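You operate a simulated robot arm through the tools that you are given. There is no shell and no other tool. Be economical: measure what you need, move in short steps, check, and stop when the job is done.

You are at the controls of a simulated two-armed robot. One attempt, no reset.

Task
Brush the lint off swatch 65 and put it in the top drawer.
Fine: brush it in the jig; brush back and drawer shut after. What is to be rubbed or washed off counts as gone when no trace of it is left.

Only the result counts: the job must be done as asked and must still hold three seconds after the hand-in. Knocking over, shifting, dropping, spilling or breaking anything else fails it.

Robot
Two 7-joint arms with two-finger parallel grippers on one trunk, on a base that drives. Base frame: it is fixed to the floor where the robot stands at the start and does not move with it; the origin is under the middle of the robot, x ahead of it, y to its left, z up; the surface under the hand at the start is at about z = 85. Units: cm, rad, N and s.
The left shoulder is at the start at [7, 16.3, 113.4], the right one opposite. With the tool pointing down near the work surface each hand reaches from about 40 to 88 cm from the robot's upright axis, wherever it stands, measured 20 degrees to its own side. Places, roughly: inside of the top drawer [70, 210, 60]; nest of the mounting jig [50, -20, 90]; top drawer of the cabinet [60, 210, 70]. Payload 3.43 kg a hand.
Tool frame (each hand has its own): the origin (TCP) lies between the finger pads and is the grasp point; the fingertips stand 3.4 cm ahead of it; z points along the fingers, y is the line along which they close. Largest opening 12.8 cm; finger width 2.4, thickness 1.2; the body of the gripper, 4.8 by 13 cm, starts 9.6 cm behind the TCP.
Orientation is that of the tool frame in the base frame, as a unit quaternion [x, y, z, w]. With the fingers straight down and closing along the base's y, the tool's x points along the base's -x, its y along +y and its z along -z.

Tools
- The arms move only by the tool jog_arm. It takes "left_series", "right_series" or both (then of equal length, played together; a hand with none holds still); each is a list of rows, each a list of 7 numbers: the shift along the tool's x, y, z in cm, then the turn, a rotation vector about the tool's x, y, z in rad, then the gripper command, from -1 (fully open) to 1 (shut), values between in proportion. In form: [[tx, ty, tz, rx, ry, rz, fingers], ...]. A call has 1 to 12 rows; each row shifts and turns the commanded pose from where the row before left it, along the tool's axes as they then stand. Rows are played at 5 a second. More than 5 cm and 0.15 rad between two rows, or a gripper value outside its range, and nothing of the call is played. A pose out of reach is approached as far as the arm can. The call stops where the force on the tool passes 50 N (or 10 N more than at its start, if that is more) or the arm is blocked; 0.2 s more then pass. The fingers move at their own pace (about 15.3 cm/s each) and stop on an object; they squeeze with about 31 N. The grip force told is the motor's: it shows also when the fingers shut on nothing. Time passes only in rows, and 0.2 s behind the last, so rows that do not move let the fingers close. It gives the time, the measured TCP pose, the force on the tool (base axes), the opening and the grip force at its end, in the units of the frame above (readings bear some noise), with the torque about the TCP (base axes, N m) and any sound that the robot's microphone picked up, and new pictures: "show" is both (left out), scene, wrist or none (wrist: the cameras of the hands that moved).
- Cameras (640 x 400 px; columns grow to the right, rows downward): "scene" is now at [13.97, 0.83, 136.65]; the picture's right is [0.07, -1.00, 0.00], its down [-0.53, -0.04, -0.84] and it looks along [0.84, 0.06, -0.54] (base axes); focal length 274 px, centre (320, 200). "left" rides on the left gripper at [7.6, 1.1, -16] in its tool frame; the picture's right is [-0.15, 0.99, 0.00], its down [-0.88, -0.13, -0.46] and it looks along [-0.45, -0.07, 0.89] (tool axes); focal length 234 px, centre (320, 200). "right" rides on the right gripper at [7.6, -1.1, -16] in its tool frame; the picture's right is [0.15, 0.99, 0.00], its down [-0.88, 0.13, -0.46] and it looks along [-0.45, 0.07, 0.89] (tool axes); focal length 234 px, centre (320, 200). There is no depth. A picture from a camera that has moved, and an enlarged one, comes with that camera's place and axes in the base frame and with its lens.
- move_column(by): slides the trunk up (or, below 0, down) by that many cm; the arms and the scene camera ride with it, the base frame stays. It gives what a move gives, with no picture.
- base_move(legs): drives the robot by 1 to 6 legs, each [ahead, left, turn to the left] in cm, cm and rad, along the robot's own axes; the way and the turn of a leg run together, so that a leg with both is an arc; at most 150 cm and 3.142 rad a leg. The arms and the cameras ride along, it lands a little off, and it stops where it bumps. It gives what a move gives, and a new picture of the scene camera.
- head_to(pan, tilt): turns the head with the scene camera to pan (to the left, within 1.501 rad either way) and tilt (down, from -0.506 to 1.204), counted from straight ahead of the robot. It gives what a move gives, and a new picture of the scene camera.
- zoom(camera, box): a new picture of the part [left, top, right, bottom] of that camera's present view, enlarged. It takes no simulated time.
- hand_in(): hands the job in; it is judged then, once.

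Go step by step. Nothing tells you exact positions but the pictures and the camera data: compare them with the known pose of the tool, close in by small moves and look again before you grip or let go. The budget is 120 turns and 260 pictures, counting those below and the enlarged ones. Unless the task says otherwise, let go and move clear before handing in, and close with one line.

The tools are called after "Request:" by a JSON object that holds its "op" and its "data". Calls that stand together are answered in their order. jog_arm: Moves the arms, as the interface text tells. Its arguments: {"type":"object","properties":{"left_series":{"type":"array","items":{"type":"array","items":{"type":"number"}}},"right_series":{"type":"array","items":{"type":"array","items":{"type":"number"}}},"show":{"type":"string","enum":["both","scene","wrist","none"]}},"required":[]} The other tools are called the same way: move_column (by) slides the trunk up or down; base_move (legs) drives the base; head_to (pan, tilt) turns the head that bears the scene camera; zoom (camera, box) takes an enlarged picture of a part of a camera's view; hand_in () hands the job in.

At the start:

```text
time_s: 0.0
left_tool_pos: [43.75, 28.33, 120.52]
left_orientation: [-0.001, 1.0, 0.0, 0.0]
left_ft_force: [0.1, 0.0, -0.3]
left_wrist_torque: [0.02, 0.0, 0.04]
left_grip_width: 12.83
left_grasp_force: 0.1
right_tool_pos: [69.42, -26.32, 121.41]
right_orientation: [0.0, 1.0, 0.001, 0.0]
right_ft_force: [-0.8, 0.4, -0.5]
right_wrist_torque: [0.0, 0.01, 0.01]
right_grip_width: 12.79
right_grasp_force: 0.1
trunk travel left (down, up): [-61.4, 32.6]
robot x, y, heading: [-0.07, -0.06, 0.001]
head pan, tilt: [0.07, 0.565]
```

scene: 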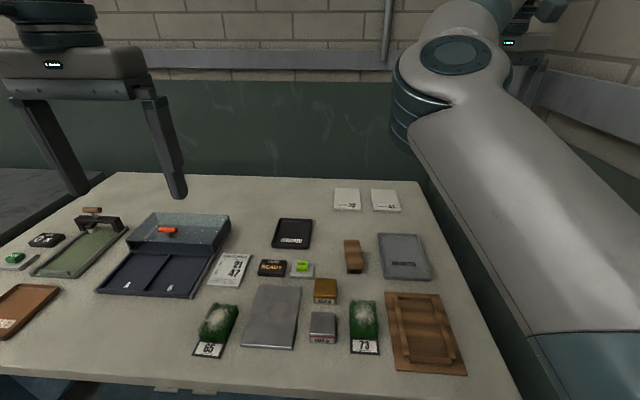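
right: 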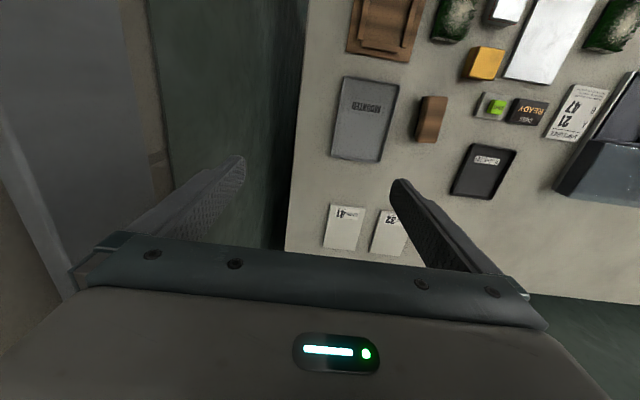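
left: 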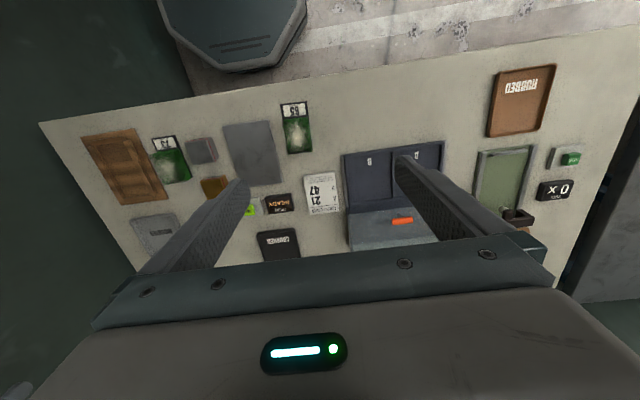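

I see a bench with two green swatches (65 and 73), a wooden jig at right, a brush-like block and trays. I'll zoom in to make out the details.

Request:
{"op": "zoom", "data": {"camera": "scene", "box": [180, 180, 480, 390]}}

Request:
{"op": "zoom", "data": {"camera": "scene", "box": [0, 190, 260, 350]}}

Request:
{"op": "zoom", "data": {"camera": "right", "box": [320, 0, 640, 200]}}

Request:
{"op": "head_to", "data": {"pan": 1.3, "tilt": 0.4}}

```text
1.90 times, centred on (330, 285) of scene
camera zoom: at [13.97, 0.83, 136.65], right [0.07, -1.0, 0.0], down [-0.53, -0.04, -0.84], along [0.84, 0.06, -0.54], focal length 522 px, centre (301, 38)
```

zoom: 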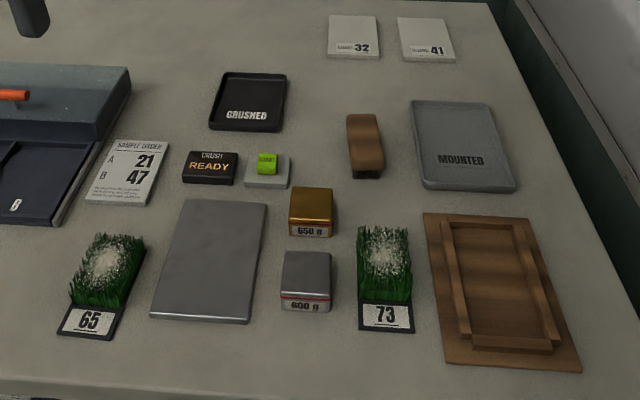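

```text
2.46 times, centred on (130, 270) of scene
camera zoom: at [13.97, 0.83, 136.65], right [0.07, -1.0, 0.0], down [-0.53, -0.04, -0.84], along [0.84, 0.06, -0.54], focal length 674 px, centre (788, 28)
```

zoom: 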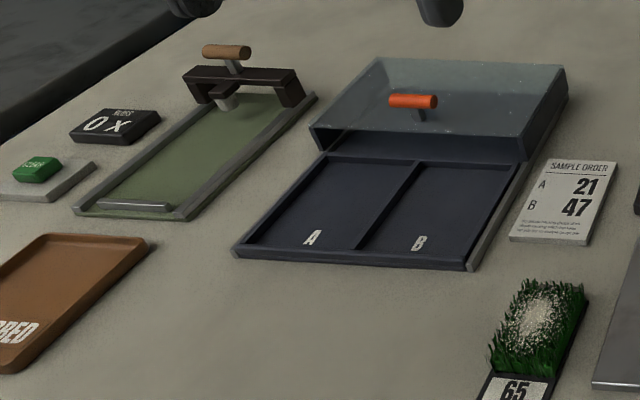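

```text
2.00 times, centred on (480, 100) of right
camera zoom: at [61.9, -27.42, 137.3], right [-0.15, 0.99, 0.0], down [0.88, 0.13, 0.46], along [0.45, 0.07, -0.89], focal length 468 px, centre (0, 400)
```

zoom: 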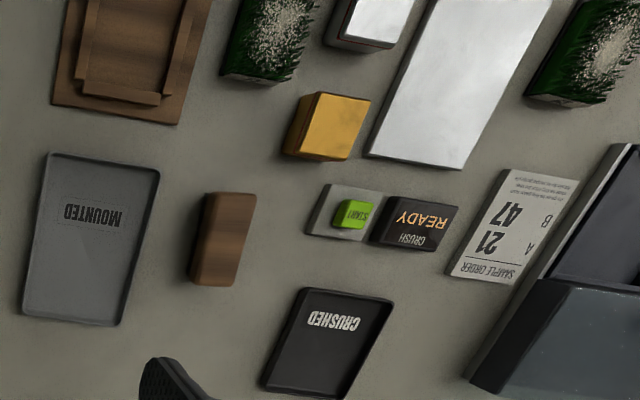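

```text
time_s: 1.4
left_tool_pos: [43.86, 28.33, 120.48]
left_orientation: [-0.001, 1.0, 0.0, -0.001]
left_ft_force: [-0.6, 0.3, 0.5]
left_wrist_torque: [0.01, 0.03, 0.04]
left_grip_width: 12.8
left_grasp_force: 0.0
right_tool_pos: [69.46, -26.36, 121.33]
right_orientation: [0.0, 1.0, 0.0, 0.0]
right_ft_force: [0.2, -0.6, 0.0]
right_wrist_torque: [0.03, 0.0, 0.0]
right_grip_width: 12.79
right_grasp_force: 0.1
trunk travel left (down, up): [-61.4, 32.6]
robot x, y, heading: [-0.05, 0.06, -0.005]
head pan, tilt: [1.3, 0.4]
camera scene: at [7.54, 9.14, 138.16], right [0.96, -0.27, 0.0], down [-0.1, -0.38, -0.92], along [0.25, 0.89, -0.39], focal length 274 px, centre (320, 200)
```

scene: 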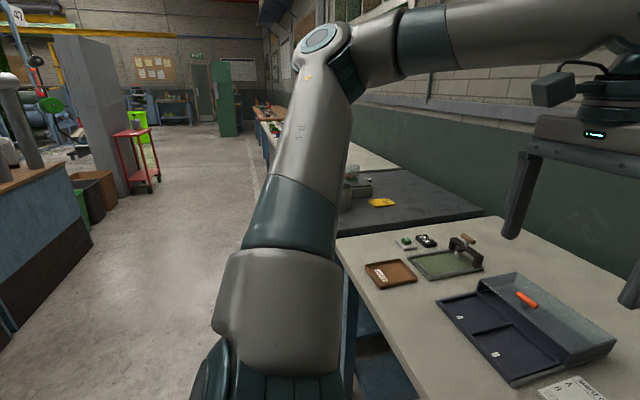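

Swatch 65 lies near [44, 24], the wooden jig near [47, -18], and the brown block near [58, -5] is likely the brush. I'll drive 22 cm left so that the right arm reaches both the swatch and the jig, then look again.

Request:
{"op": "base_move", "data": {"legs": [[0, 22, 0]]}}

Request:
{"op": "head_to", "data": {"pan": -0.25, "tilt": 0.8}}

```text
time_s: 3.1
left_tool_pos: [43.82, 50.33, 120.51]
left_orientation: [-0.001, 1.0, 0.0, 0.001]
left_ft_force: [-0.5, -0.5, 1.0]
left_wrist_torque: [-0.02, 0.02, 0.0]
left_grip_width: 12.8
left_grasp_force: 0.1
right_tool_pos: [69.48, -4.24, 121.44]
right_orientation: [0.001, 1.0, 0.0, -0.001]
right_ft_force: [0.1, -0.1, 1.0]
right_wrist_torque: [-0.02, 0.02, 0.0]
right_grip_width: 12.8
right_grasp_force: 0.0
trunk travel left (down, up): [-61.4, 32.6]
robot x, y, heading: [-0.01, 22.2, -0.001]
head pan, tilt: [1.3, 0.4]
camera scene: at [7.53, 31.15, 138.17], right [0.96, -0.27, 0.0], down [-0.1, -0.37, -0.92], along [0.25, 0.89, -0.39], focal length 274 px, centre (320, 200)
```

scene: 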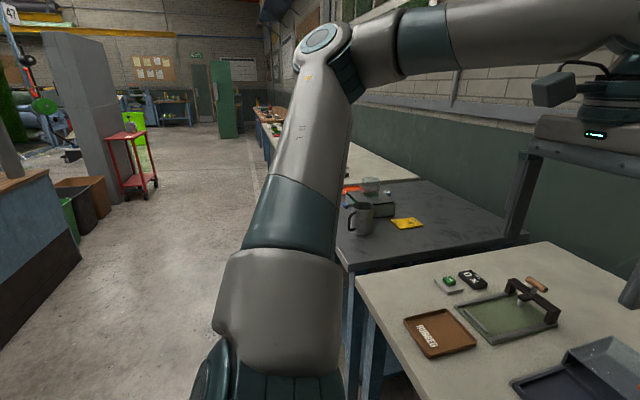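

```text
time_s: 4.7
left_tool_pos: [43.83, 50.26, 120.59]
left_orientation: [0.0, 1.0, 0.0, -0.001]
left_ft_force: [0.4, -0.2, -0.2]
left_wrist_torque: [0.0, 0.02, 0.01]
left_grip_width: 12.83
left_grasp_force: 0.0
right_tool_pos: [69.58, -4.31, 121.34]
right_orientation: [0.0, 1.0, 0.0, 0.0]
right_ft_force: [-0.1, -0.1, -0.4]
right_wrist_torque: [-0.02, 0.03, 0.02]
right_grip_width: 12.76
right_grasp_force: 0.0
trunk travel left (down, up): [-61.4, 32.6]
robot x, y, heading: [0.25, 21.96, 0.001]
head pan, tilt: [-0.25, 0.799]
camera scene: at [12.87, 20.28, 134.66], right [-0.25, -0.97, 0.0], down [-0.69, 0.18, -0.7], along [0.68, -0.17, -0.72], focal length 274 px, centre (320, 200)
```

scene: 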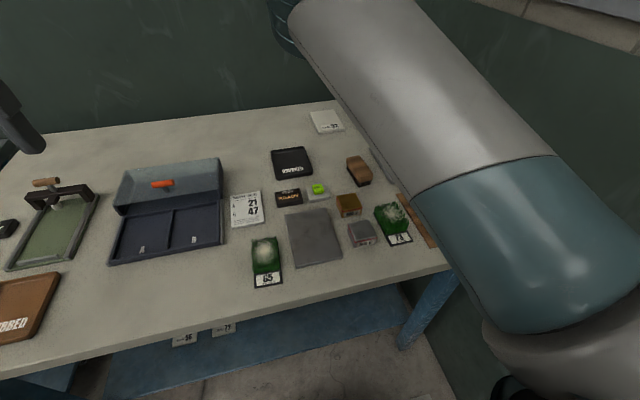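

The right arm hangs over the far side; I'll bring the right hand over swatch 65 for a close look.

Request:
{"op": "jog_arm", "data": {"right_series": [[2.8, 3.1, 0, 0, 0, 0, -1], [2.8, 3.1, 1, 0, 0, 0, -1], [2.8, 3.1, 1, 0, 0, 0, -1], [2.8, 3.1, 2, 0, 0, 0, -1], [2.8, 3.1, 2, 0, 0, 0, -1], [2.8, 3.1, 2, 0, 0, 0, -1], [2.8, 3.1, 2, 0, 0, 0, -1], [2.8, 3.1, 2, 0, 0, 0, -1], [2.8, 3.1, 2, 0, 0, 0, -1]]}}

```text
time_s: 6.7
left_tool_pos: [43.76, 50.46, 120.59]
left_orientation: [-0.001, 1.0, -0.001, 0.0]
left_ft_force: [0.3, -0.2, 0.0]
left_wrist_torque: [-0.01, -0.03, 0.01]
left_grip_width: 12.77
left_grasp_force: 0.1
right_tool_pos: [69.34, -4.22, 121.29]
right_orientation: [0.0, 1.0, 0.0, 0.0]
right_ft_force: [0.5, 0.4, -0.2]
right_wrist_torque: [0.02, -0.02, -0.02]
right_grip_width: 12.79
right_grasp_force: 0.1
right hand out of reach, approached as far as the arm can: row 1, 2, 3, 4, 5, 6, 7, 8, 9
trunk travel left (down, up): [-61.4, 32.6]
robot x, y, heading: [-0.07, 22.28, 0.001]
head pan, tilt: [-0.25, 0.799]
camera scene: at [12.87, 20.27, 134.65], right [-0.25, -0.97, 0.0], down [-0.69, 0.18, -0.7], along [0.68, -0.17, -0.72], focal length 274 px, centre (320, 200)
camera right: at [61.89, -5.39, 137.3], right [-0.15, 0.99, 0.0], down [0.88, 0.13, 0.46], along [0.45, 0.07, -0.89], focal length 234 px, centre (320, 200)
```

scene: 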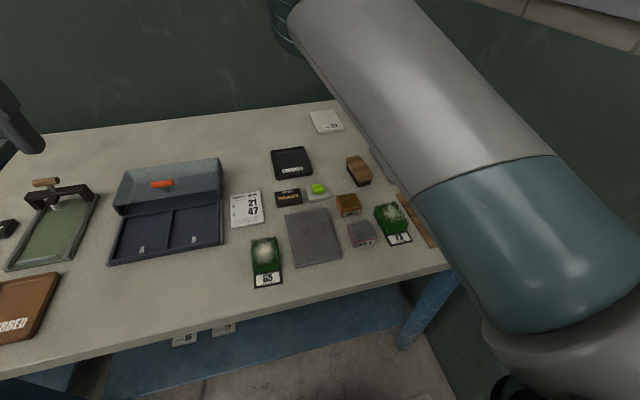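
right: 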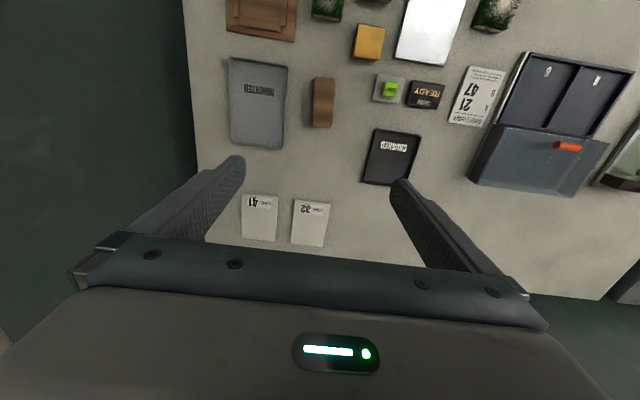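

The arm didn't move at all; I'll try lowering first, then shifting.

Request:
{"op": "jog_arm", "data": {"right_series": [[0, 0, 4, 0, 0, 0, -1], [0, 0, 4, 0, 0, 0, -1], [0, 0, 4, 0, 0, 0, -1], [3, 0, 0, 0, 0, 0, -1], [3, 0, 0, 0, 0, 0, -1], [0, 3, 0, 0, 0, 0, -1]], "show": "none"}}

```text
time_s: 8.1
left_tool_pos: [43.79, 50.41, 120.55]
left_orientation: [-0.002, 1.0, 0.001, 0.0]
left_ft_force: [0.3, -1.3, 0.2]
left_wrist_torque: [-0.02, 0.0, 0.0]
left_grip_width: 12.8
left_grasp_force: 0.0
right_tool_pos: [69.34, -8.44, 111.74]
right_orientation: [0.0, 1.0, 0.0, -0.001]
right_ft_force: [1.0, 0.6, -0.6]
right_wrist_torque: [0.05, -0.01, -0.05]
right_grip_width: 12.79
right_grasp_force: 0.1
right hand out of reach, approached as far as the arm can: row 1, 2, 3, 4, 5, 6
trunk travel left (down, up): [-61.4, 32.6]
robot x, y, heading: [0.05, 22.27, 0.008]
head pan, tilt: [-0.25, 0.799]
```

The behaviour is odd, so I'll test with small single moves.

Request:
{"op": "jog_arm", "data": {"right_series": [[0, 0, 2, 0, 0, 0, -1]], "show": "none"}}

Request:
{"op": "jog_arm", "data": {"right_series": [[0, 0, 0, 0, 0, 0, -1]], "show": "both"}}

```text
time_s: 8.5
left_tool_pos: [43.9, 50.3, 120.52]
left_orientation: [-0.001, 1.0, 0.0, 0.0]
left_ft_force: [0.2, 0.9, -0.1]
left_wrist_torque: [-0.02, 0.01, 0.0]
left_grip_width: 12.8
left_grasp_force: 0.0
right_tool_pos: [69.66, -8.52, 109.75]
right_orientation: [0.001, 1.0, 0.0, 0.0]
right_ft_force: [0.8, 0.0, -0.5]
right_wrist_torque: [0.02, -0.02, 0.01]
right_grip_width: 12.79
right_grasp_force: 0.0
trunk travel left (down, up): [-61.4, 32.6]
robot x, y, heading: [-0.06, 21.84, -0.003]
head pan, tilt: [-0.25, 0.799]
```

```text
time_s: 8.9
left_tool_pos: [43.71, 50.41, 120.58]
left_orientation: [-0.002, 1.0, 0.0, 0.0]
left_ft_force: [0.2, -0.1, 0.9]
left_wrist_torque: [0.01, 0.02, 0.0]
left_grip_width: 12.79
left_grasp_force: 0.1
right_tool_pos: [69.46, -8.54, 109.88]
right_orientation: [0.0, 1.0, -0.001, 0.0]
right_ft_force: [0.3, 0.5, 0.5]
right_wrist_torque: [0.04, 0.01, 0.01]
right_grip_width: 12.79
right_grasp_force: 0.1
trunk travel left (down, up): [-61.4, 32.6]
robot x, y, heading: [-0.19, 21.83, 0.001]
head pan, tilt: [-0.25, 0.799]
camera scene: at [12.87, 20.26, 134.66], right [-0.25, -0.97, 0.0], down [-0.69, 0.18, -0.7], along [0.68, -0.17, -0.72], focal length 274 px, centre (320, 200)
camera right: at [61.88, -9.68, 125.79], right [-0.15, 0.99, 0.0], down [0.88, 0.13, 0.46], along [0.45, 0.07, -0.89], focal length 234 px, centre (320, 200)
```

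scene: 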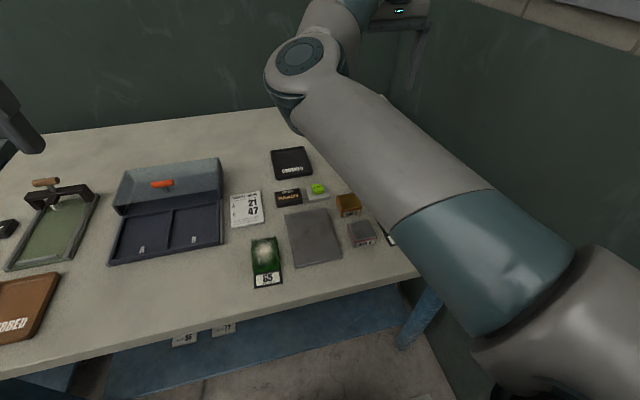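
right: 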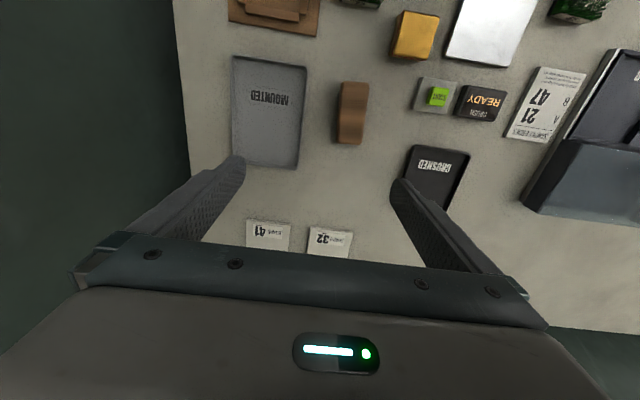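

It responds normally now; I'll back the hand toward the robot and then slide left.

Request:
{"op": "jog_arm", "data": {"right_series": [[3, 0, 0, 0, 0, 0, -1], [3, 0, 0, 0, 0, 0, -1], [3, 0, 0, 0, 0, 0, -1], [3, 0, 0, 0, 0, 0, -1]], "show": "none"}}

Request:
{"op": "jog_arm", "data": {"right_series": [[0, 3, 0, 0, 0, 0, -1], [0, 3, 0, 0, 0, 0, -1], [0, 3, 0, 0, 0, 0, -1], [0, 3, 0, 0, 0, 0, -1]], "show": "none"}}

```text
time_s: 9.9
left_tool_pos: [43.82, 50.44, 120.47]
left_orientation: [0.0, 1.0, 0.0, 0.0]
left_ft_force: [-0.7, 0.5, -0.9]
left_wrist_torque: [0.02, -0.02, -0.01]
left_grip_width: 12.81
left_grasp_force: 0.1
right_tool_pos: [69.45, -8.62, 109.79]
right_orientation: [-0.001, 1.0, 0.0, 0.0]
right_ft_force: [-0.2, -0.2, 0.2]
right_wrist_torque: [0.01, 0.02, 0.04]
right_grip_width: 12.8
right_grasp_force: 0.0
right hand out of reach, approached as far as the arm can: row 1, 2, 3, 4
trunk travel left (down, up): [-61.4, 32.6]
robot x, y, heading: [0.08, 21.89, -0.001]
head pan, tilt: [-0.25, 0.799]
```

```text
time_s: 10.9
left_tool_pos: [43.8, 50.34, 120.59]
left_orientation: [-0.001, 1.0, 0.0, -0.001]
left_ft_force: [0.0, -0.3, 0.3]
left_wrist_torque: [0.04, 0.03, 0.01]
left_grip_width: 12.78
left_grasp_force: 0.1
right_tool_pos: [69.48, -8.62, 109.87]
right_orientation: [0.0, 1.0, -0.001, 0.0]
right_ft_force: [0.2, -0.8, 0.1]
right_wrist_torque: [-0.01, 0.0, 0.01]
right_grip_width: 12.79
right_grasp_force: 0.0
right hand out of reach, approached as far as the arm can: row 1, 2, 3, 4
trunk travel left (down, up): [-61.4, 32.6]
robot x, y, heading: [0.03, 22.12, 0.002]
head pan, tilt: [-0.25, 0.799]
```

The arm appears to be at a limit at this height; I'll lower and try again.

Request:
{"op": "jog_arm", "data": {"right_series": [[0, 0, 3, 0, 0, 0, -1], [0, 0, 3, 0, 0, 0, -1], [0, 0, 2, 0, 0, 0, -1]], "show": "none"}}

Request:
{"op": "jog_arm", "data": {"right_series": [[3, 0, 0, 0, 0, 0, -1], [3, 0, 0, 0, 0, 0, -1], [3, 0, 0, 0, 0, 0, -1], [3, 0, 0, 0, 0, 0, -1]], "show": "none"}}

```text
time_s: 11.7
left_tool_pos: [43.77, 50.32, 120.49]
left_orientation: [-0.001, 1.0, 0.0, 0.0]
left_ft_force: [-0.2, 0.1, 0.2]
left_wrist_torque: [-0.01, 0.0, 0.0]
left_grip_width: 12.8
left_grasp_force: 0.0
right_tool_pos: [69.68, -8.91, 101.89]
right_orientation: [0.0, 1.0, 0.0, 0.0]
right_ft_force: [-0.1, -0.3, -0.9]
right_wrist_torque: [0.0, -0.02, -0.02]
right_grip_width: 12.83
right_grasp_force: 0.0
trunk travel left (down, up): [-61.4, 32.6]
robot x, y, heading: [0.43, 21.86, 0.002]
head pan, tilt: [-0.25, 0.799]
```

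```text
time_s: 12.7
left_tool_pos: [43.75, 50.37, 120.53]
left_orientation: [-0.001, 1.0, 0.0, 0.001]
left_ft_force: [0.2, -0.3, -0.3]
left_wrist_torque: [0.02, 0.0, 0.0]
left_grip_width: 12.81
left_grasp_force: 0.1
right_tool_pos: [63.51, -13.72, 101.91]
right_orientation: [0.001, 1.0, -0.001, 0.0]
right_ft_force: [0.3, 1.6, 1.3]
right_wrist_torque: [0.02, 0.0, -0.04]
right_grip_width: 12.79
right_grasp_force: 0.1
right hand out of reach, approached as far as the arm can: row 1, 2, 3, 4
trunk travel left (down, up): [-61.4, 32.6]
robot x, y, heading: [-0.13, 22.02, -0.003]
head pan, tilt: [-0.25, 0.799]
```

The right arm can't come inward with the tool down; each hand works best about 20–30° to its own side. So the left hand will pick up the swatch: I'll raise the right hand and drive so the left hand stands over swatch 65.

Request:
{"op": "jog_arm", "data": {"right_series": [[0, 0, -4, 0, 0, 0, -1], [0, 0, -4, 0, 0, 0, -1], [0, 0, -4, 0, 0, 0, -1]], "show": "none"}}

Request:
{"op": "base_move", "data": {"legs": [[0, -26.5, 0]]}}

Request:
{"op": "jog_arm", "data": {"left_series": [[0, 0, 4, 0, 0, 0, -1], [0, 0, 4, 0, 0, 0, -1]], "show": "wrist"}}

```text
time_s: 13.5
left_tool_pos: [43.79, 50.52, 120.54]
left_orientation: [-0.001, 1.0, 0.0, 0.001]
left_ft_force: [-0.2, -0.7, 0.2]
left_wrist_torque: [-0.03, -0.03, 0.03]
left_grip_width: 12.79
left_grasp_force: 0.1
right_tool_pos: [63.56, -13.68, 113.91]
right_orientation: [0.0, 1.0, 0.0, 0.0]
right_ft_force: [-1.0, 0.3, -0.2]
right_wrist_torque: [-0.01, -0.02, -0.03]
right_grip_width: 12.8
right_grasp_force: 0.0
trunk travel left (down, up): [-61.4, 32.6]
robot x, y, heading: [-0.3, 22.07, -0.002]
head pan, tilt: [-0.25, 0.799]
```

```text
time_s: 15.1
left_tool_pos: [43.68, 32.15, 120.59]
left_orientation: [-0.001, 1.0, -0.001, 0.0]
left_ft_force: [0.1, 0.1, 0.8]
left_wrist_torque: [0.09, -0.02, 0.02]
left_grip_width: 12.81
left_grasp_force: 0.3
right_tool_pos: [63.78, -30.84, 113.97]
right_orientation: [-0.007, 1.0, 0.003, -0.003]
right_ft_force: [3.6, 25.5, 3.6]
right_wrist_torque: [-2.94, 0.5, 0.13]
right_grip_width: 11.28
right_grasp_force: 0.1
trunk travel left (down, up): [-61.4, 32.6]
robot x, y, heading: [-0.38, 3.48, 0.004]
head pan, tilt: [-0.25, 0.799]
stopped in leg 1: the force on the tool passed its limit at 121 N (the readings are from after the stop); the commanded pose is now the measured one
camera scene: at [12.79, 2.01, 134.7], right [-0.24, -0.97, 0.0], down [-0.69, 0.17, -0.7], along [0.68, -0.17, -0.72], focal length 274 px, centre (320, 200)
```

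scene: 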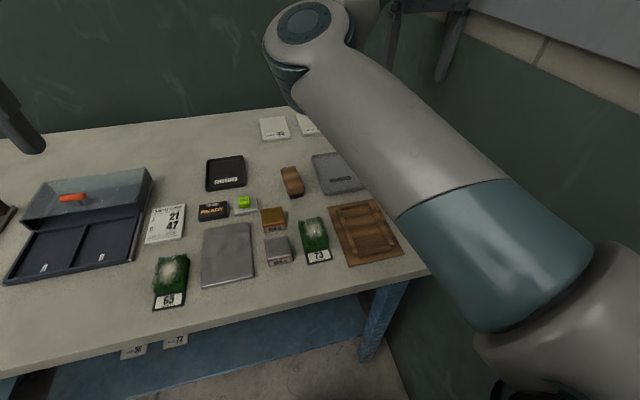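

```text
time_s: 15.7
left_tool_pos: [43.99, 32.36, 112.32]
left_orientation: [-0.001, 1.0, -0.003, -0.002]
left_ft_force: [-0.4, 0.7, 0.3]
left_wrist_torque: [0.02, -0.01, 0.02]
left_grip_width: 12.8
left_grasp_force: 0.0
right_tool_pos: [63.76, -30.76, 114.0]
right_orientation: [-0.004, 1.0, 0.002, -0.003]
right_ft_force: [6.5, 25.8, 4.6]
right_wrist_torque: [-3.09, 0.74, 0.26]
right_grip_width: 11.35
right_grasp_force: 0.1
trunk travel left (down, up): [-61.4, 32.6]
robot x, y, heading: [-0.22, 3.55, -0.004]
head pan, tilt: [-0.25, 0.799]
camera left: at [36.46, 33.52, 128.41], right [0.14, 0.99, -0.01], down [0.88, -0.13, 0.46], along [0.45, -0.07, -0.89], focal length 234 px, centre (320, 200)
```

left: 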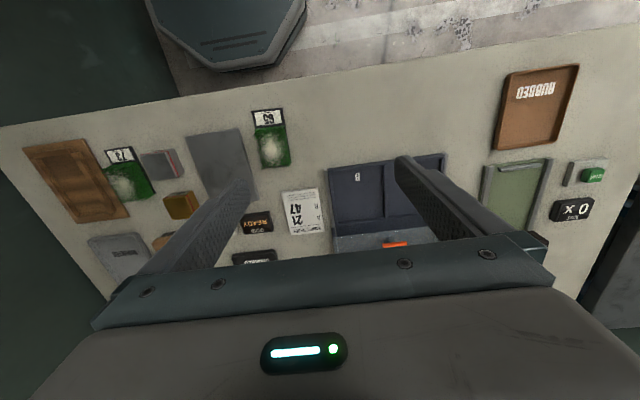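

The right hand had met a wall on the right side near y = -38. I'll drive left to get clear, then test how the right arm reaches when lower down.

Request:
{"op": "base_move", "data": {"legs": [[0, 8, 0]]}}

Request:
{"op": "jog_arm", "data": {"right_series": [[0, 0, 4, 0, 0, 0, -1], [0, 0, 4, 0, 0, 0, -1], [0, 0, 4, 0, 0, 0, -1], [0, 0, 3, 0, 0, 0, -1]], "show": "wrist"}}

Request:
{"op": "jog_arm", "data": {"right_series": [[2, 0, 0, 0, 0, 0, -1], [2, 0, 0, 0, 0, 0, -1], [2, 0, 0, 0, 0, 0, -1], [2, 0, 0, 0, 0, 0, -1]], "show": "scene"}}

```text
time_s: 16.7
left_tool_pos: [43.94, 39.61, 112.6]
left_orientation: [-0.001, 1.0, 0.0, -0.001]
left_ft_force: [-0.7, 0.1, -1.0]
left_wrist_torque: [-0.02, -0.04, 0.0]
left_grip_width: 12.81
left_grasp_force: 0.1
right_tool_pos: [63.68, -23.69, 113.81]
right_orientation: [-0.003, 1.0, 0.003, -0.004]
right_ft_force: [-0.1, 0.8, -0.3]
right_wrist_torque: [-0.01, -0.01, 0.0]
right_grip_width: 12.81
right_grasp_force: 0.1
trunk travel left (down, up): [-61.4, 32.6]
robot x, y, heading: [0.05, 11.39, 0.0]
head pan, tilt: [-0.25, 0.799]
camera scene: at [12.93, 9.6, 134.65], right [-0.25, -0.97, 0.0], down [-0.7, 0.18, -0.7], along [0.68, -0.17, -0.72], focal length 274 px, centre (320, 200)
```

scene: 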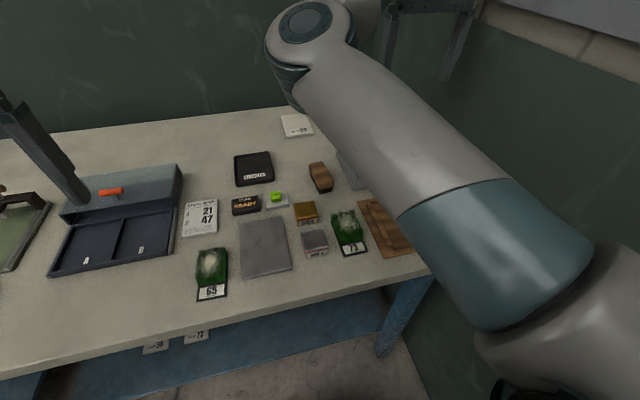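

```text
time_s: 17.7
left_tool_pos: [43.97, 39.62, 112.52]
left_orientation: [-0.001, 1.0, 0.0, -0.001]
left_ft_force: [-0.4, -0.3, -0.7]
left_wrist_torque: [0.02, -0.02, 0.02]
left_grip_width: 12.8
left_grasp_force: 0.0
right_tool_pos: [64.03, -23.86, 98.95]
right_orientation: [-0.003, 1.0, 0.005, -0.004]
right_ft_force: [0.7, -0.3, -0.2]
right_wrist_torque: [0.01, 0.0, 0.03]
right_grip_width: 12.8
right_grasp_force: 0.0
right hand out of reach, approached as far as the arm can: row 2
trunk travel left (down, up): [-61.4, 32.6]
robot x, y, heading: [-0.05, 11.62, 0.007]
head pan, tilt: [-0.25, 0.799]
camera right: at [56.38, -25.22, 114.87], right [-0.15, 0.99, 0.01], down [0.88, 0.13, 0.45], along [0.44, 0.08, -0.89], focal length 234 px, centre (320, 200)
```

right: 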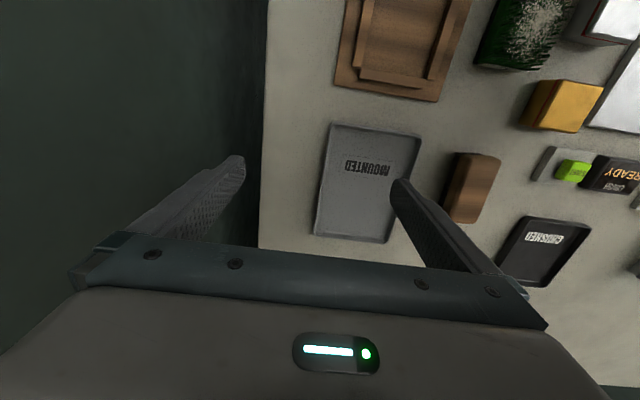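

```text
time_s: 18.7
left_tool_pos: [43.88, 39.69, 112.53]
left_orientation: [-0.001, 1.0, 0.0, 0.0]
left_ft_force: [-0.6, -0.5, -0.3]
left_wrist_torque: [-0.01, -0.01, 0.05]
left_grip_width: 12.78
left_grasp_force: 0.1
right_tool_pos: [57.05, -27.23, 99.1]
right_orientation: [-0.003, 1.0, 0.005, -0.002]
right_ft_force: [-0.4, -0.2, -0.3]
right_wrist_torque: [0.02, -0.01, 0.01]
right_grip_width: 12.8
right_grasp_force: 0.0
right hand out of reach, approached as far as the arm can: row 1, 2, 3, 4
trunk travel left (down, up): [-61.4, 32.6]
robot x, y, heading: [0.21, 11.15, -0.0]
head pan, tilt: [-0.25, 0.799]
camera scene: at [12.89, 9.63, 134.66], right [-0.25, -0.97, 0.0], down [-0.69, 0.18, -0.7], along [0.68, -0.17, -0.72], focal length 274 px, centre (320, 200)
```

scene: 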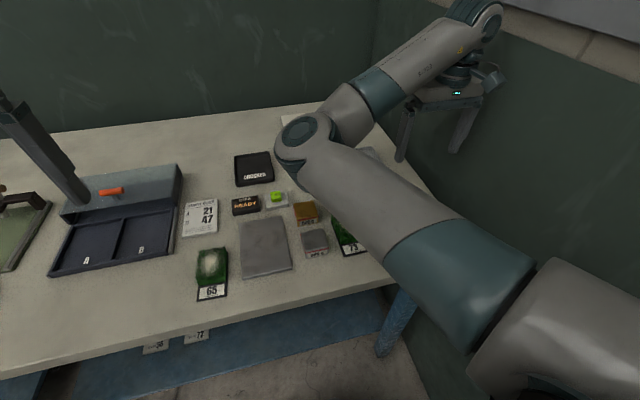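

The right arm's elbow sits on the inside, which blocks coming inward. I'll check whether turning the wrist frees it.

Request:
{"op": "jog_arm", "data": {"right_series": [[0, 0, 0, 0, 0, 0.15, -1], [0, 0, 0, 0, 0, 0.15, -1], [0, 0, 0, 0, 0, 0.15, -1], [0, 0, 0, 0, 0, 0.15, -1]], "show": "none"}}

Request:
{"op": "jog_arm", "data": {"right_series": [[2, 0, 0, 0, 0, 0, -1], [2, 0, 0, 0, 0, 0, -1], [2, 0, 0, 0, 0, 0, -1]], "show": "scene"}}

```text
time_s: 19.7
left_tool_pos: [43.86, 39.74, 112.55]
left_orientation: [0.0, 1.0, 0.0, 0.0]
left_ft_force: [-0.8, 0.1, 0.2]
left_wrist_torque: [0.01, -0.02, 0.02]
left_grip_width: 12.81
left_grasp_force: 0.0
right_tool_pos: [57.13, -27.23, 98.9]
right_orientation: [0.294, 0.956, 0.004, -0.005]
right_ft_force: [-0.4, 0.0, 0.8]
right_wrist_torque: [0.01, 0.03, -0.01]
right_grip_width: 12.81
right_grasp_force: 0.0
trunk travel left (down, up): [-61.4, 32.6]
robot x, y, heading: [0.13, 11.6, 0.002]
head pan, tilt: [-0.25, 0.799]
```

```text
time_s: 20.5
left_tool_pos: [43.84, 39.62, 112.49]
left_orientation: [-0.001, 1.0, 0.0, 0.0]
left_ft_force: [-0.3, 0.1, -0.3]
left_wrist_torque: [0.01, 0.0, 0.03]
left_grip_width: 12.8
left_grasp_force: 0.1
right_tool_pos: [55.19, -27.85, 98.82]
right_orientation: [0.292, 0.956, 0.003, -0.005]
right_ft_force: [0.4, -0.2, -0.6]
right_wrist_torque: [-0.02, 0.01, 0.0]
right_grip_width: 12.78
right_grasp_force: 0.0
right hand out of reach, approached as far as the arm can: row 1, 2, 3
trunk travel left (down, up): [-61.4, 32.6]
robot x, y, heading: [0.21, 11.64, -0.0]
head pan, tilt: [-0.25, 0.799]
camera scene: at [12.89, 9.68, 134.66], right [-0.25, -0.97, 0.0], down [-0.7, 0.18, -0.7], along [0.68, -0.17, -0.72], focal length 274 px, centre (320, 200)
```

scene: 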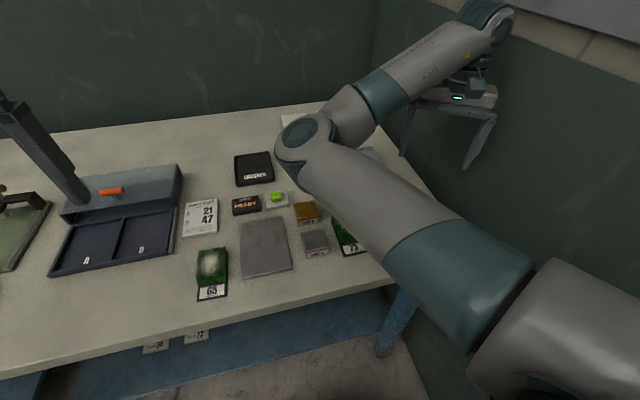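

It looks like a wrist-bend limit: the forearm rises toward the hand. Raising the trunk and lowering the hand relative to it should widen the reach.

Request:
{"op": "move_column", "data": {"by": 22}}

Request:
{"op": "jog_arm", "data": {"right_series": [[0, 0, 0, 0, 0, -0.15, -1], [0, 0, 0, 0, 0, -0.15, -1], [0, 0, 0, 0, 0, -0.15, -1], [0, 0, 0, 0, 0, -0.15, -1], [0, 0, 4, 0, 0, 0, -1], [0, 0, 4, 0, 0, 0, -1], [0, 0, 4, 0, 0, 0, -1], [0, 0, 4, 0, 0, 0, -1]], "show": "none"}}

Request:
{"op": "jog_arm", "data": {"right_series": [[2, 0, 0, 0, 0, 0, -1], [2, 0, 0, 0, 0, 0, -1], [0, 3, 0, 0, 0, 0, -1], [0, 3, 0, 0, 0, 0, -1]], "show": "both"}}

```text
time_s: 22.9
left_tool_pos: [43.98, 39.6, 134.53]
left_orientation: [-0.001, 1.0, 0.0, 0.0]
left_ft_force: [0.0, 0.5, 0.8]
left_wrist_torque: [0.0, 0.01, -0.01]
left_grip_width: 12.8
left_grasp_force: 0.0
right_tool_pos: [55.17, -27.76, 120.92]
right_orientation: [0.294, 0.956, 0.003, -0.005]
right_ft_force: [-0.2, -0.2, 0.0]
right_wrist_torque: [0.01, -0.04, -0.01]
right_grip_width: 12.81
right_grasp_force: 0.1
trunk travel left (down, up): [-83.4, 10.6]
robot x, y, heading: [-0.34, 11.31, 0.001]
head pan, tilt: [-0.25, 0.799]
```

```text
time_s: 24.7
left_tool_pos: [43.87, 39.58, 134.59]
left_orientation: [-0.001, 1.0, 0.0, 0.0]
left_ft_force: [0.7, -0.7, -0.6]
left_wrist_torque: [0.02, 0.02, 0.01]
left_grip_width: 12.8
left_grasp_force: 0.0
right_tool_pos: [55.14, -27.8, 104.9]
right_orientation: [-0.003, 1.0, 0.005, -0.002]
right_ft_force: [0.0, -0.8, -0.9]
right_wrist_torque: [0.01, 0.03, -0.01]
right_grip_width: 12.81
right_grasp_force: 0.1
trunk travel left (down, up): [-83.4, 10.6]
robot x, y, heading: [0.12, 11.26, 0.003]
head pan, tilt: [-0.25, 0.799]
```

```text
time_s: 25.7
left_tool_pos: [43.89, 39.63, 134.68]
left_orientation: [-0.001, 1.0, 0.0, 0.001]
left_ft_force: [-0.4, -0.1, 0.0]
left_wrist_torque: [0.01, -0.02, -0.04]
left_grip_width: 12.81
left_grasp_force: 0.0
right_tool_pos: [52.82, -27.34, 104.42]
right_orientation: [0.0, 1.0, 0.005, -0.002]
right_ft_force: [-0.4, 0.6, 0.3]
right_wrist_torque: [0.0, 0.01, -0.01]
right_grip_width: 12.79
right_grasp_force: 0.0
right hand out of reach, approached as far as the arm can: row 3, 4
trunk travel left (down, up): [-83.4, 10.6]
robot x, y, heading: [-0.42, 11.68, 0.004]
head pan, tilt: [-0.25, 0.799]
camera scene: at [12.91, 9.69, 156.65], right [-0.25, -0.97, 0.0], down [-0.7, 0.18, -0.7], along [0.68, -0.17, -0.72], focal length 274 px, centre (320, 200)
camera right: at [45.21, -28.51, 120.33], right [-0.15, 0.99, 0.01], down [0.88, 0.13, 0.45], along [0.45, 0.07, -0.89], focal length 234 px, centre (320, 200)
```

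scene: 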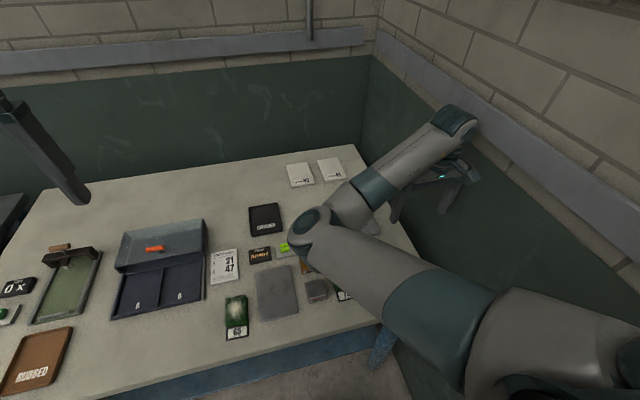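
right: 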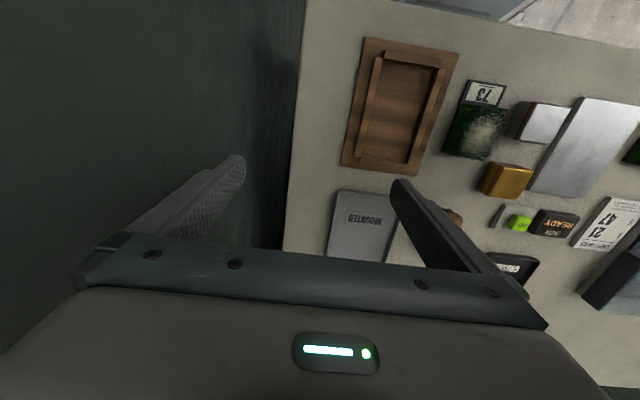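

The hand's x-range widens when lower, and the base can supply the y motion, so the right arm is usable after all. I'll zoom in on the jig and swatches.

Request:
{"op": "zoom", "data": {"camera": "right", "box": [320, 20, 560, 170]}}

Request:
{"op": "base_move", "data": {"legs": [[-8, 45, 0]]}}

Request:
{"op": "zoom", "data": {"camera": "right", "box": [240, 20, 480, 170]}}

```text
2.67 times, centred on (440, 95) of right
camera zoom: at [45.21, -28.51, 120.33], right [-0.15, 0.99, 0.01], down [0.88, 0.13, 0.45], along [0.45, 0.07, -0.89], focal length 624 px, centre (0, 480)
```

zoom: 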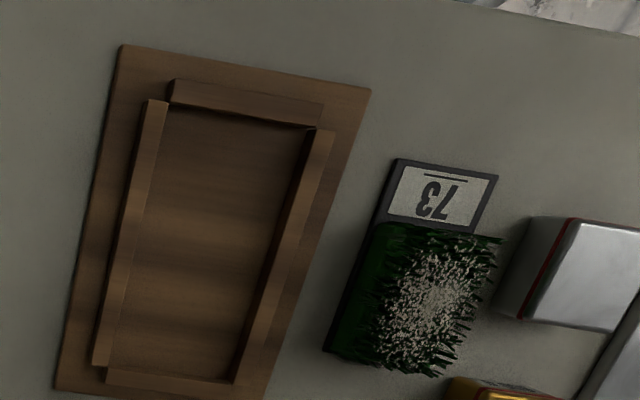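

```text
time_s: 28.4
left_tool_pos: [36.45, 83.48, 134.55]
left_orientation: [0.004, 1.0, 0.001, -0.001]
left_ft_force: [0.0, 0.9, 0.2]
left_wrist_torque: [0.0, -0.01, -0.05]
left_grip_width: 12.82
left_grasp_force: 0.0
right_tool_pos: [44.64, 16.31, 104.13]
right_orientation: [0.005, 1.0, 0.003, -0.003]
right_ft_force: [-0.1, -0.1, 0.4]
right_wrist_torque: [0.04, 0.0, -0.01]
right_grip_width: 12.77
right_grasp_force: 0.1
trunk travel left (down, up): [-83.4, 10.6]
robot x, y, heading: [-7.21, 55.63, -0.011]
head pan, tilt: [-0.25, 0.799]
camera scene: at [5.18, 53.76, 156.65], right [-0.26, -0.97, 0.0], down [-0.69, 0.18, -0.7], along [0.67, -0.18, -0.72], focal length 274 px, centre (320, 200)
```

scene: 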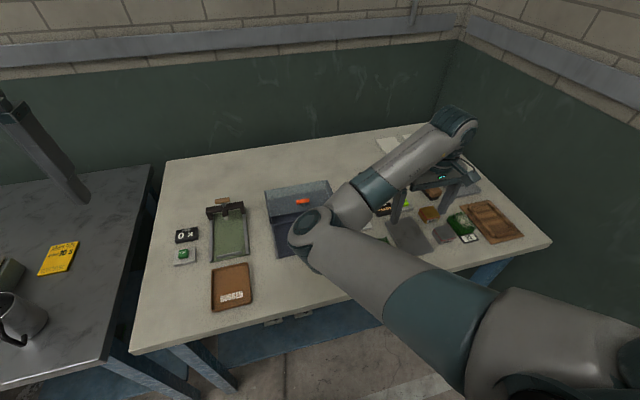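

```text
2.67 times, centred on (360, 95) of right
camera zoom: at [37.0, 15.19, 120.19], right [-0.14, 0.99, 0.01], down [0.88, 0.12, 0.45], along [0.45, 0.07, -0.89], focal length 624 px, centre (213, 480)
```

zoom: 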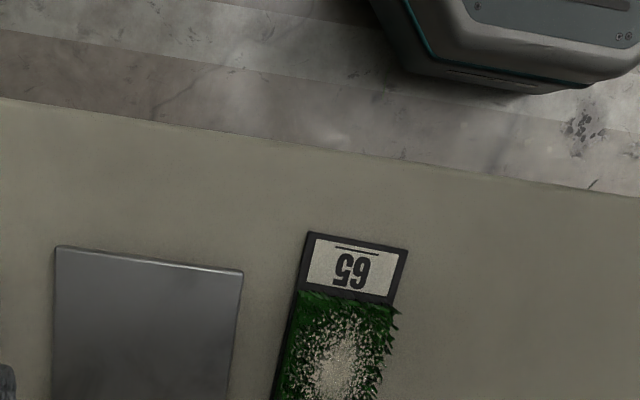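

Nest inner pocket is about x 41.5–54.8, y -21 to -13.6 (roughly 13×7 cm); swatch 65 is about 5.5 wide, with its label end at x≈39.6 and centre y≈23.5. I'll drive left 7 cm and descend to check.

Request:
{"op": "base_move", "data": {"legs": [[0.8, 7.2, 0.011]]}}

Request:
{"op": "jog_arm", "data": {"right_series": [[0, 0, 4, 0, 0, 0, -1], [0, 0, 4, 0, 0, 0, -1]], "show": "wrist"}}

```text
time_s: 29.4
left_tool_pos: [36.98, 90.54, 134.74]
left_orientation: [0.001, 1.0, 0.002, 0.0]
left_ft_force: [-1.3, 0.0, 1.1]
left_wrist_torque: [0.04, -0.02, 0.02]
left_grip_width: 12.8
left_grasp_force: 0.1
right_tool_pos: [45.67, 23.47, 104.04]
right_orientation: [0.001, 1.0, 0.005, -0.002]
right_ft_force: [0.5, -0.2, 0.4]
right_wrist_torque: [0.06, 0.02, -0.01]
right_grip_width: 12.82
right_grasp_force: 0.1
trunk travel left (down, up): [-83.4, 10.6]
robot x, y, heading: [-6.9, 62.89, -0.004]
head pan, tilt: [-0.25, 0.799]
camera scene: at [5.95, 60.39, 156.65], right [-0.25, -0.97, 0.0], down [-0.69, 0.18, -0.7], along [0.68, -0.17, -0.72], focal length 274 px, centre (320, 200)
```

scene: 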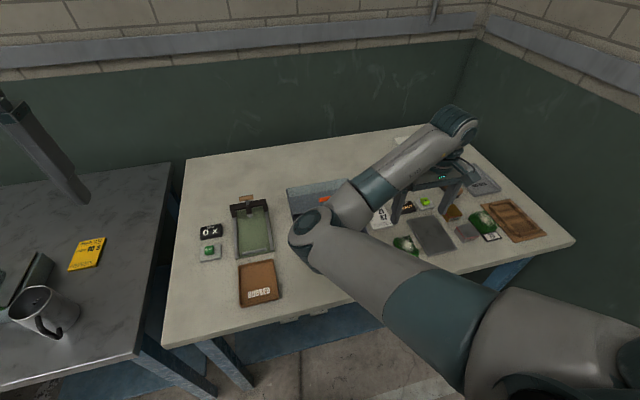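

```text
time_s: 30.2
left_tool_pos: [37.1, 91.22, 134.46]
left_orientation: [0.001, 1.0, 0.0, 0.0]
left_ft_force: [-0.5, 0.8, 0.1]
left_wrist_torque: [-0.04, -0.01, 0.01]
left_grip_width: 12.8
left_grasp_force: 0.1
right_tool_pos: [46.3, 21.91, 98.07]
right_orientation: [0.017, 1.0, -0.007, 0.012]
right_ft_force: [0.0, 0.7, -0.2]
right_wrist_torque: [-0.04, 0.02, 0.02]
right_grip_width: 12.78
right_grasp_force: 0.0
trunk travel left (down, up): [-83.4, 10.6]
robot x, y, heading: [-6.83, 62.88, -0.003]
head pan, tilt: [-0.25, 0.799]
stopped in row 2 (right hand): the arm was blocked; the commanded pose is now the measured one
camera right: at [38.22, 21.36, 113.76], right [-0.11, 0.99, -0.02], down [0.87, 0.11, 0.47], along [0.47, 0.04, -0.88], focal length 234 px, centre (320, 200)
```

right: 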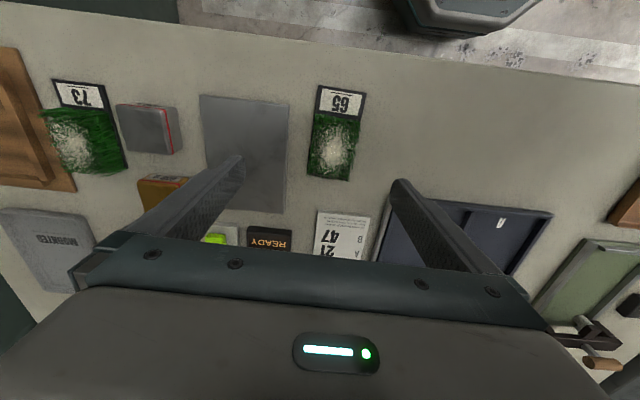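

The arm was blocked, probably the low elbow touching something. I'll raise straight back up and check that nothing has shifted.

Request:
{"op": "jog_arm", "data": {"right_series": [[0, 0, -3, 0, 0, 0, -1], [0, 0, -3, 0, 0, 0, -1], [0, 0, -3, 0, 0, 0, -1]], "show": "scene"}}

Request:
{"op": "head_to", "data": {"pan": -0.25, "tilt": 1.0}}

```text
time_s: 31.0
left_tool_pos: [37.09, 90.92, 134.52]
left_orientation: [0.0, 1.0, 0.0, 0.0]
left_ft_force: [-0.4, 0.6, -0.1]
left_wrist_torque: [0.0, 0.04, 0.0]
left_grip_width: 12.81
left_grasp_force: 0.0
right_tool_pos: [46.21, 22.13, 106.68]
right_orientation: [0.016, 1.0, -0.005, 0.01]
right_ft_force: [0.3, 0.3, -0.4]
right_wrist_torque: [0.0, 0.03, 0.0]
right_grip_width: 12.78
right_grasp_force: 0.0
trunk travel left (down, up): [-83.4, 10.6]
robot x, y, heading: [-6.88, 62.88, 0.002]
head pan, tilt: [-0.25, 0.799]
camera scene: at [5.99, 61.03, 156.65], right [-0.25, -0.97, 0.0], down [-0.69, 0.18, -0.7], along [0.68, -0.17, -0.72], focal length 274 px, centre (320, 200)
```

scene: 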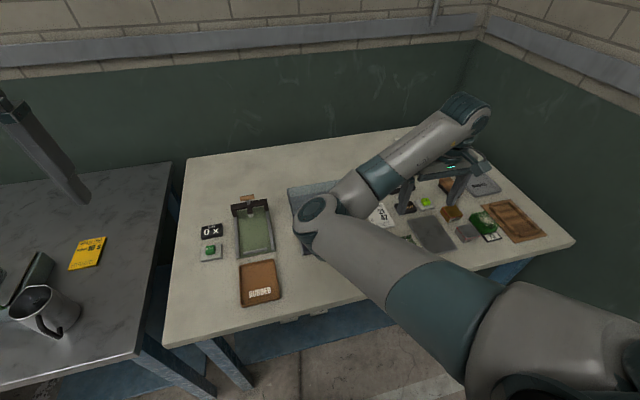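

```text
time_s: 31.7
left_tool_pos: [37.02, 90.96, 134.61]
left_orientation: [0.0, 1.0, 0.001, 0.0]
left_ft_force: [0.0, -0.8, -0.1]
left_wrist_torque: [0.0, 0.0, -0.04]
left_grip_width: 12.79
left_grasp_force: 0.1
right_tool_pos: [46.16, 22.11, 106.69]
right_orientation: [0.017, 1.0, -0.004, 0.011]
right_ft_force: [0.2, -0.9, 0.5]
right_wrist_torque: [0.03, 0.0, 0.03]
right_grip_width: 12.8
right_grasp_force: 0.2
trunk travel left (down, up): [-83.4, 10.6]
robot x, y, heading: [-6.93, 62.96, 0.001]
head pan, tilt: [-0.25, 1.0]
camera scene: at [4.93, 61.25, 155.15], right [-0.25, -0.97, 0.0], down [-0.82, 0.21, -0.54], along [0.52, -0.13, -0.84], focal length 274 px, centre (320, 200)
```

scene: 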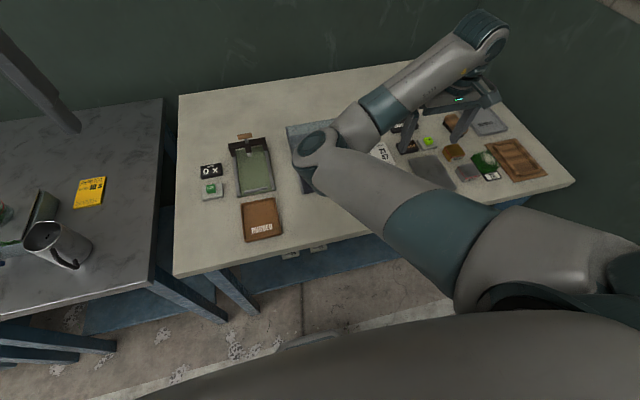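

The elbow hung over the sorting box in this folded posture. I'll back well away from the bench, set the trunk back to its first height, and stretch the right arm so the elbow stays high.

Request:
{"op": "jog_arm", "data": {"right_series": [[0, 0, -3, 0, 0, 0, -1], [0, 0, -3, 0, 0, 0, -1]], "show": "none"}}

Request:
{"op": "base_move", "data": {"legs": [[-42, 0, 0]]}}

Request:
{"op": "zoom", "data": {"camera": "scene", "box": [160, 0, 480, 200]}}

```text
time_s: 32.3
left_tool_pos: [36.88, 90.88, 134.57]
left_orientation: [0.0, 1.0, -0.001, 0.0]
left_ft_force: [0.5, -0.7, 0.0]
left_wrist_torque: [-0.02, 0.0, 0.01]
left_grip_width: 12.77
left_grasp_force: 0.0
right_tool_pos: [45.98, 22.36, 112.61]
right_orientation: [0.016, 1.0, -0.005, 0.01]
right_ft_force: [0.0, 0.3, -0.8]
right_wrist_torque: [-0.01, -0.02, 0.01]
right_grip_width: 12.81
right_grasp_force: 0.1
trunk travel left (down, up): [-83.4, 10.6]
robot x, y, heading: [-6.83, 62.67, -0.002]
head pan, tilt: [-0.25, 1.0]
```

```text
time_s: 34.9
left_tool_pos: [-4.9, 90.94, 134.47]
left_orientation: [0.002, 1.0, -0.001, 0.0]
left_ft_force: [-0.3, -0.4, 0.1]
left_wrist_torque: [0.01, 0.0, -0.02]
left_grip_width: 12.79
left_grasp_force: 0.0
right_tool_pos: [3.61, 22.26, 112.52]
right_orientation: [0.017, 1.0, -0.005, 0.011]
right_ft_force: [0.8, -1.3, 0.1]
right_wrist_torque: [-0.06, 0.06, -0.04]
right_grip_width: 12.77
right_grasp_force: 0.0
trunk travel left (down, up): [-83.4, 10.6]
robot x, y, heading: [-48.91, 62.87, -0.006]
head pan, tilt: [-0.25, 1.0]
camera scene: at [-37.06, 61.31, 155.12], right [-0.25, -0.97, 0.0], down [-0.82, 0.21, -0.54], along [0.52, -0.14, -0.84], focal length 274 px, centre (320, 200)
```

scene: 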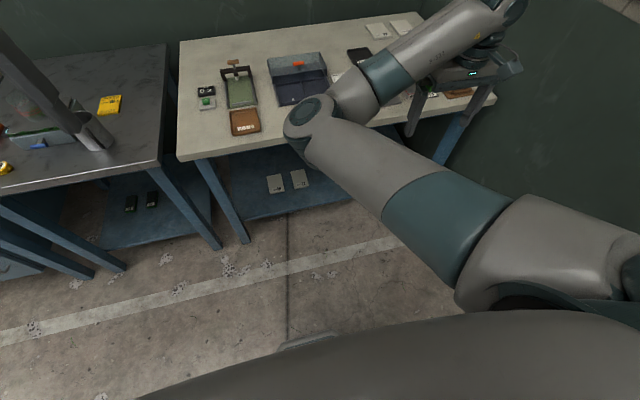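

```text
2.00 times, centred on (320, 100) of scene
camera zoom: at [-37.06, 61.31, 155.12], right [-0.25, -0.97, 0.0], down [-0.82, 0.21, -0.54], along [0.52, -0.14, -0.84], focal length 548 px, centre (320, 400)
```

zoom: 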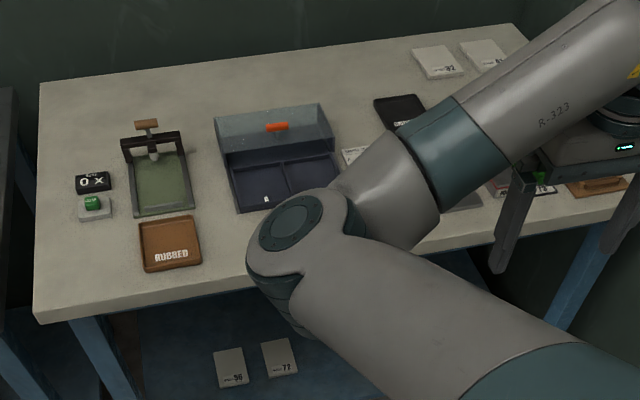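

The box looks undisturbed. Now the trunk goes back down and I'll stretch the arm over free floor.

Request:
{"op": "move_column", "data": {"by": -22}}

Request:
{"op": "jog_arm", "data": {"right_series": [[-3, 2, -3, 0, 0, 0, -1], [-3, 2, -3, 0, 0, 0, -1], [-3, 2, -3, 0, 0, 0, -1], [-3, 2, -3, 0, 0, 0, -1], [-3, 2, -3, 0, 0, 0, -1], [-3, 0, -3, 0, 0, 0, -1]], "show": "scene"}}

```text
time_s: 37.3
left_tool_pos: [-5.11, 90.96, 112.55]
left_orientation: [0.001, 1.0, 0.001, 0.0]
left_ft_force: [0.3, 0.5, 0.6]
left_wrist_torque: [0.0, 0.0, -0.01]
left_grip_width: 12.78
left_grasp_force: 0.1
right_tool_pos: [3.6, 22.2, 90.53]
right_orientation: [0.018, 1.0, -0.005, 0.012]
right_ft_force: [-0.4, 0.1, 0.0]
right_wrist_torque: [0.0, 0.01, -0.01]
right_grip_width: 12.8
right_grasp_force: 0.1
trunk travel left (down, up): [-61.4, 32.6]
robot x, y, heading: [-48.92, 63.19, -0.004]
head pan, tilt: [-0.25, 1.0]
```

```text
time_s: 38.7
left_tool_pos: [-5.09, 90.73, 112.6]
left_orientation: [0.002, 1.0, 0.0, -0.001]
left_ft_force: [0.4, 0.5, -0.4]
left_wrist_torque: [0.06, 0.0, -0.01]
left_grip_width: 12.82
left_grasp_force: 0.0
right_tool_pos: [22.36, 29.89, 109.01]
right_orientation: [0.019, 1.0, -0.004, 0.011]
right_ft_force: [-1.2, 0.5, 0.3]
right_wrist_torque: [0.02, 0.0, -0.01]
right_grip_width: 12.82
right_grasp_force: 0.0
right hand out of reach, approached as far as the arm can: row 1, 2, 3
trunk travel left (down, up): [-61.4, 32.6]
robot x, y, heading: [-48.9, 62.98, -0.004]
head pan, tilt: [-0.25, 1.0]
camera scene: at [-37.21, 61.21, 133.13], right [-0.25, -0.97, 0.0], down [-0.81, 0.21, -0.54], along [0.52, -0.13, -0.84], focal length 274 px, centre (320, 200)
```

scene: 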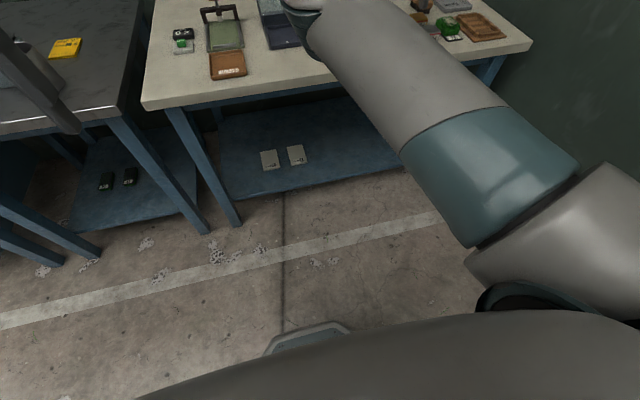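

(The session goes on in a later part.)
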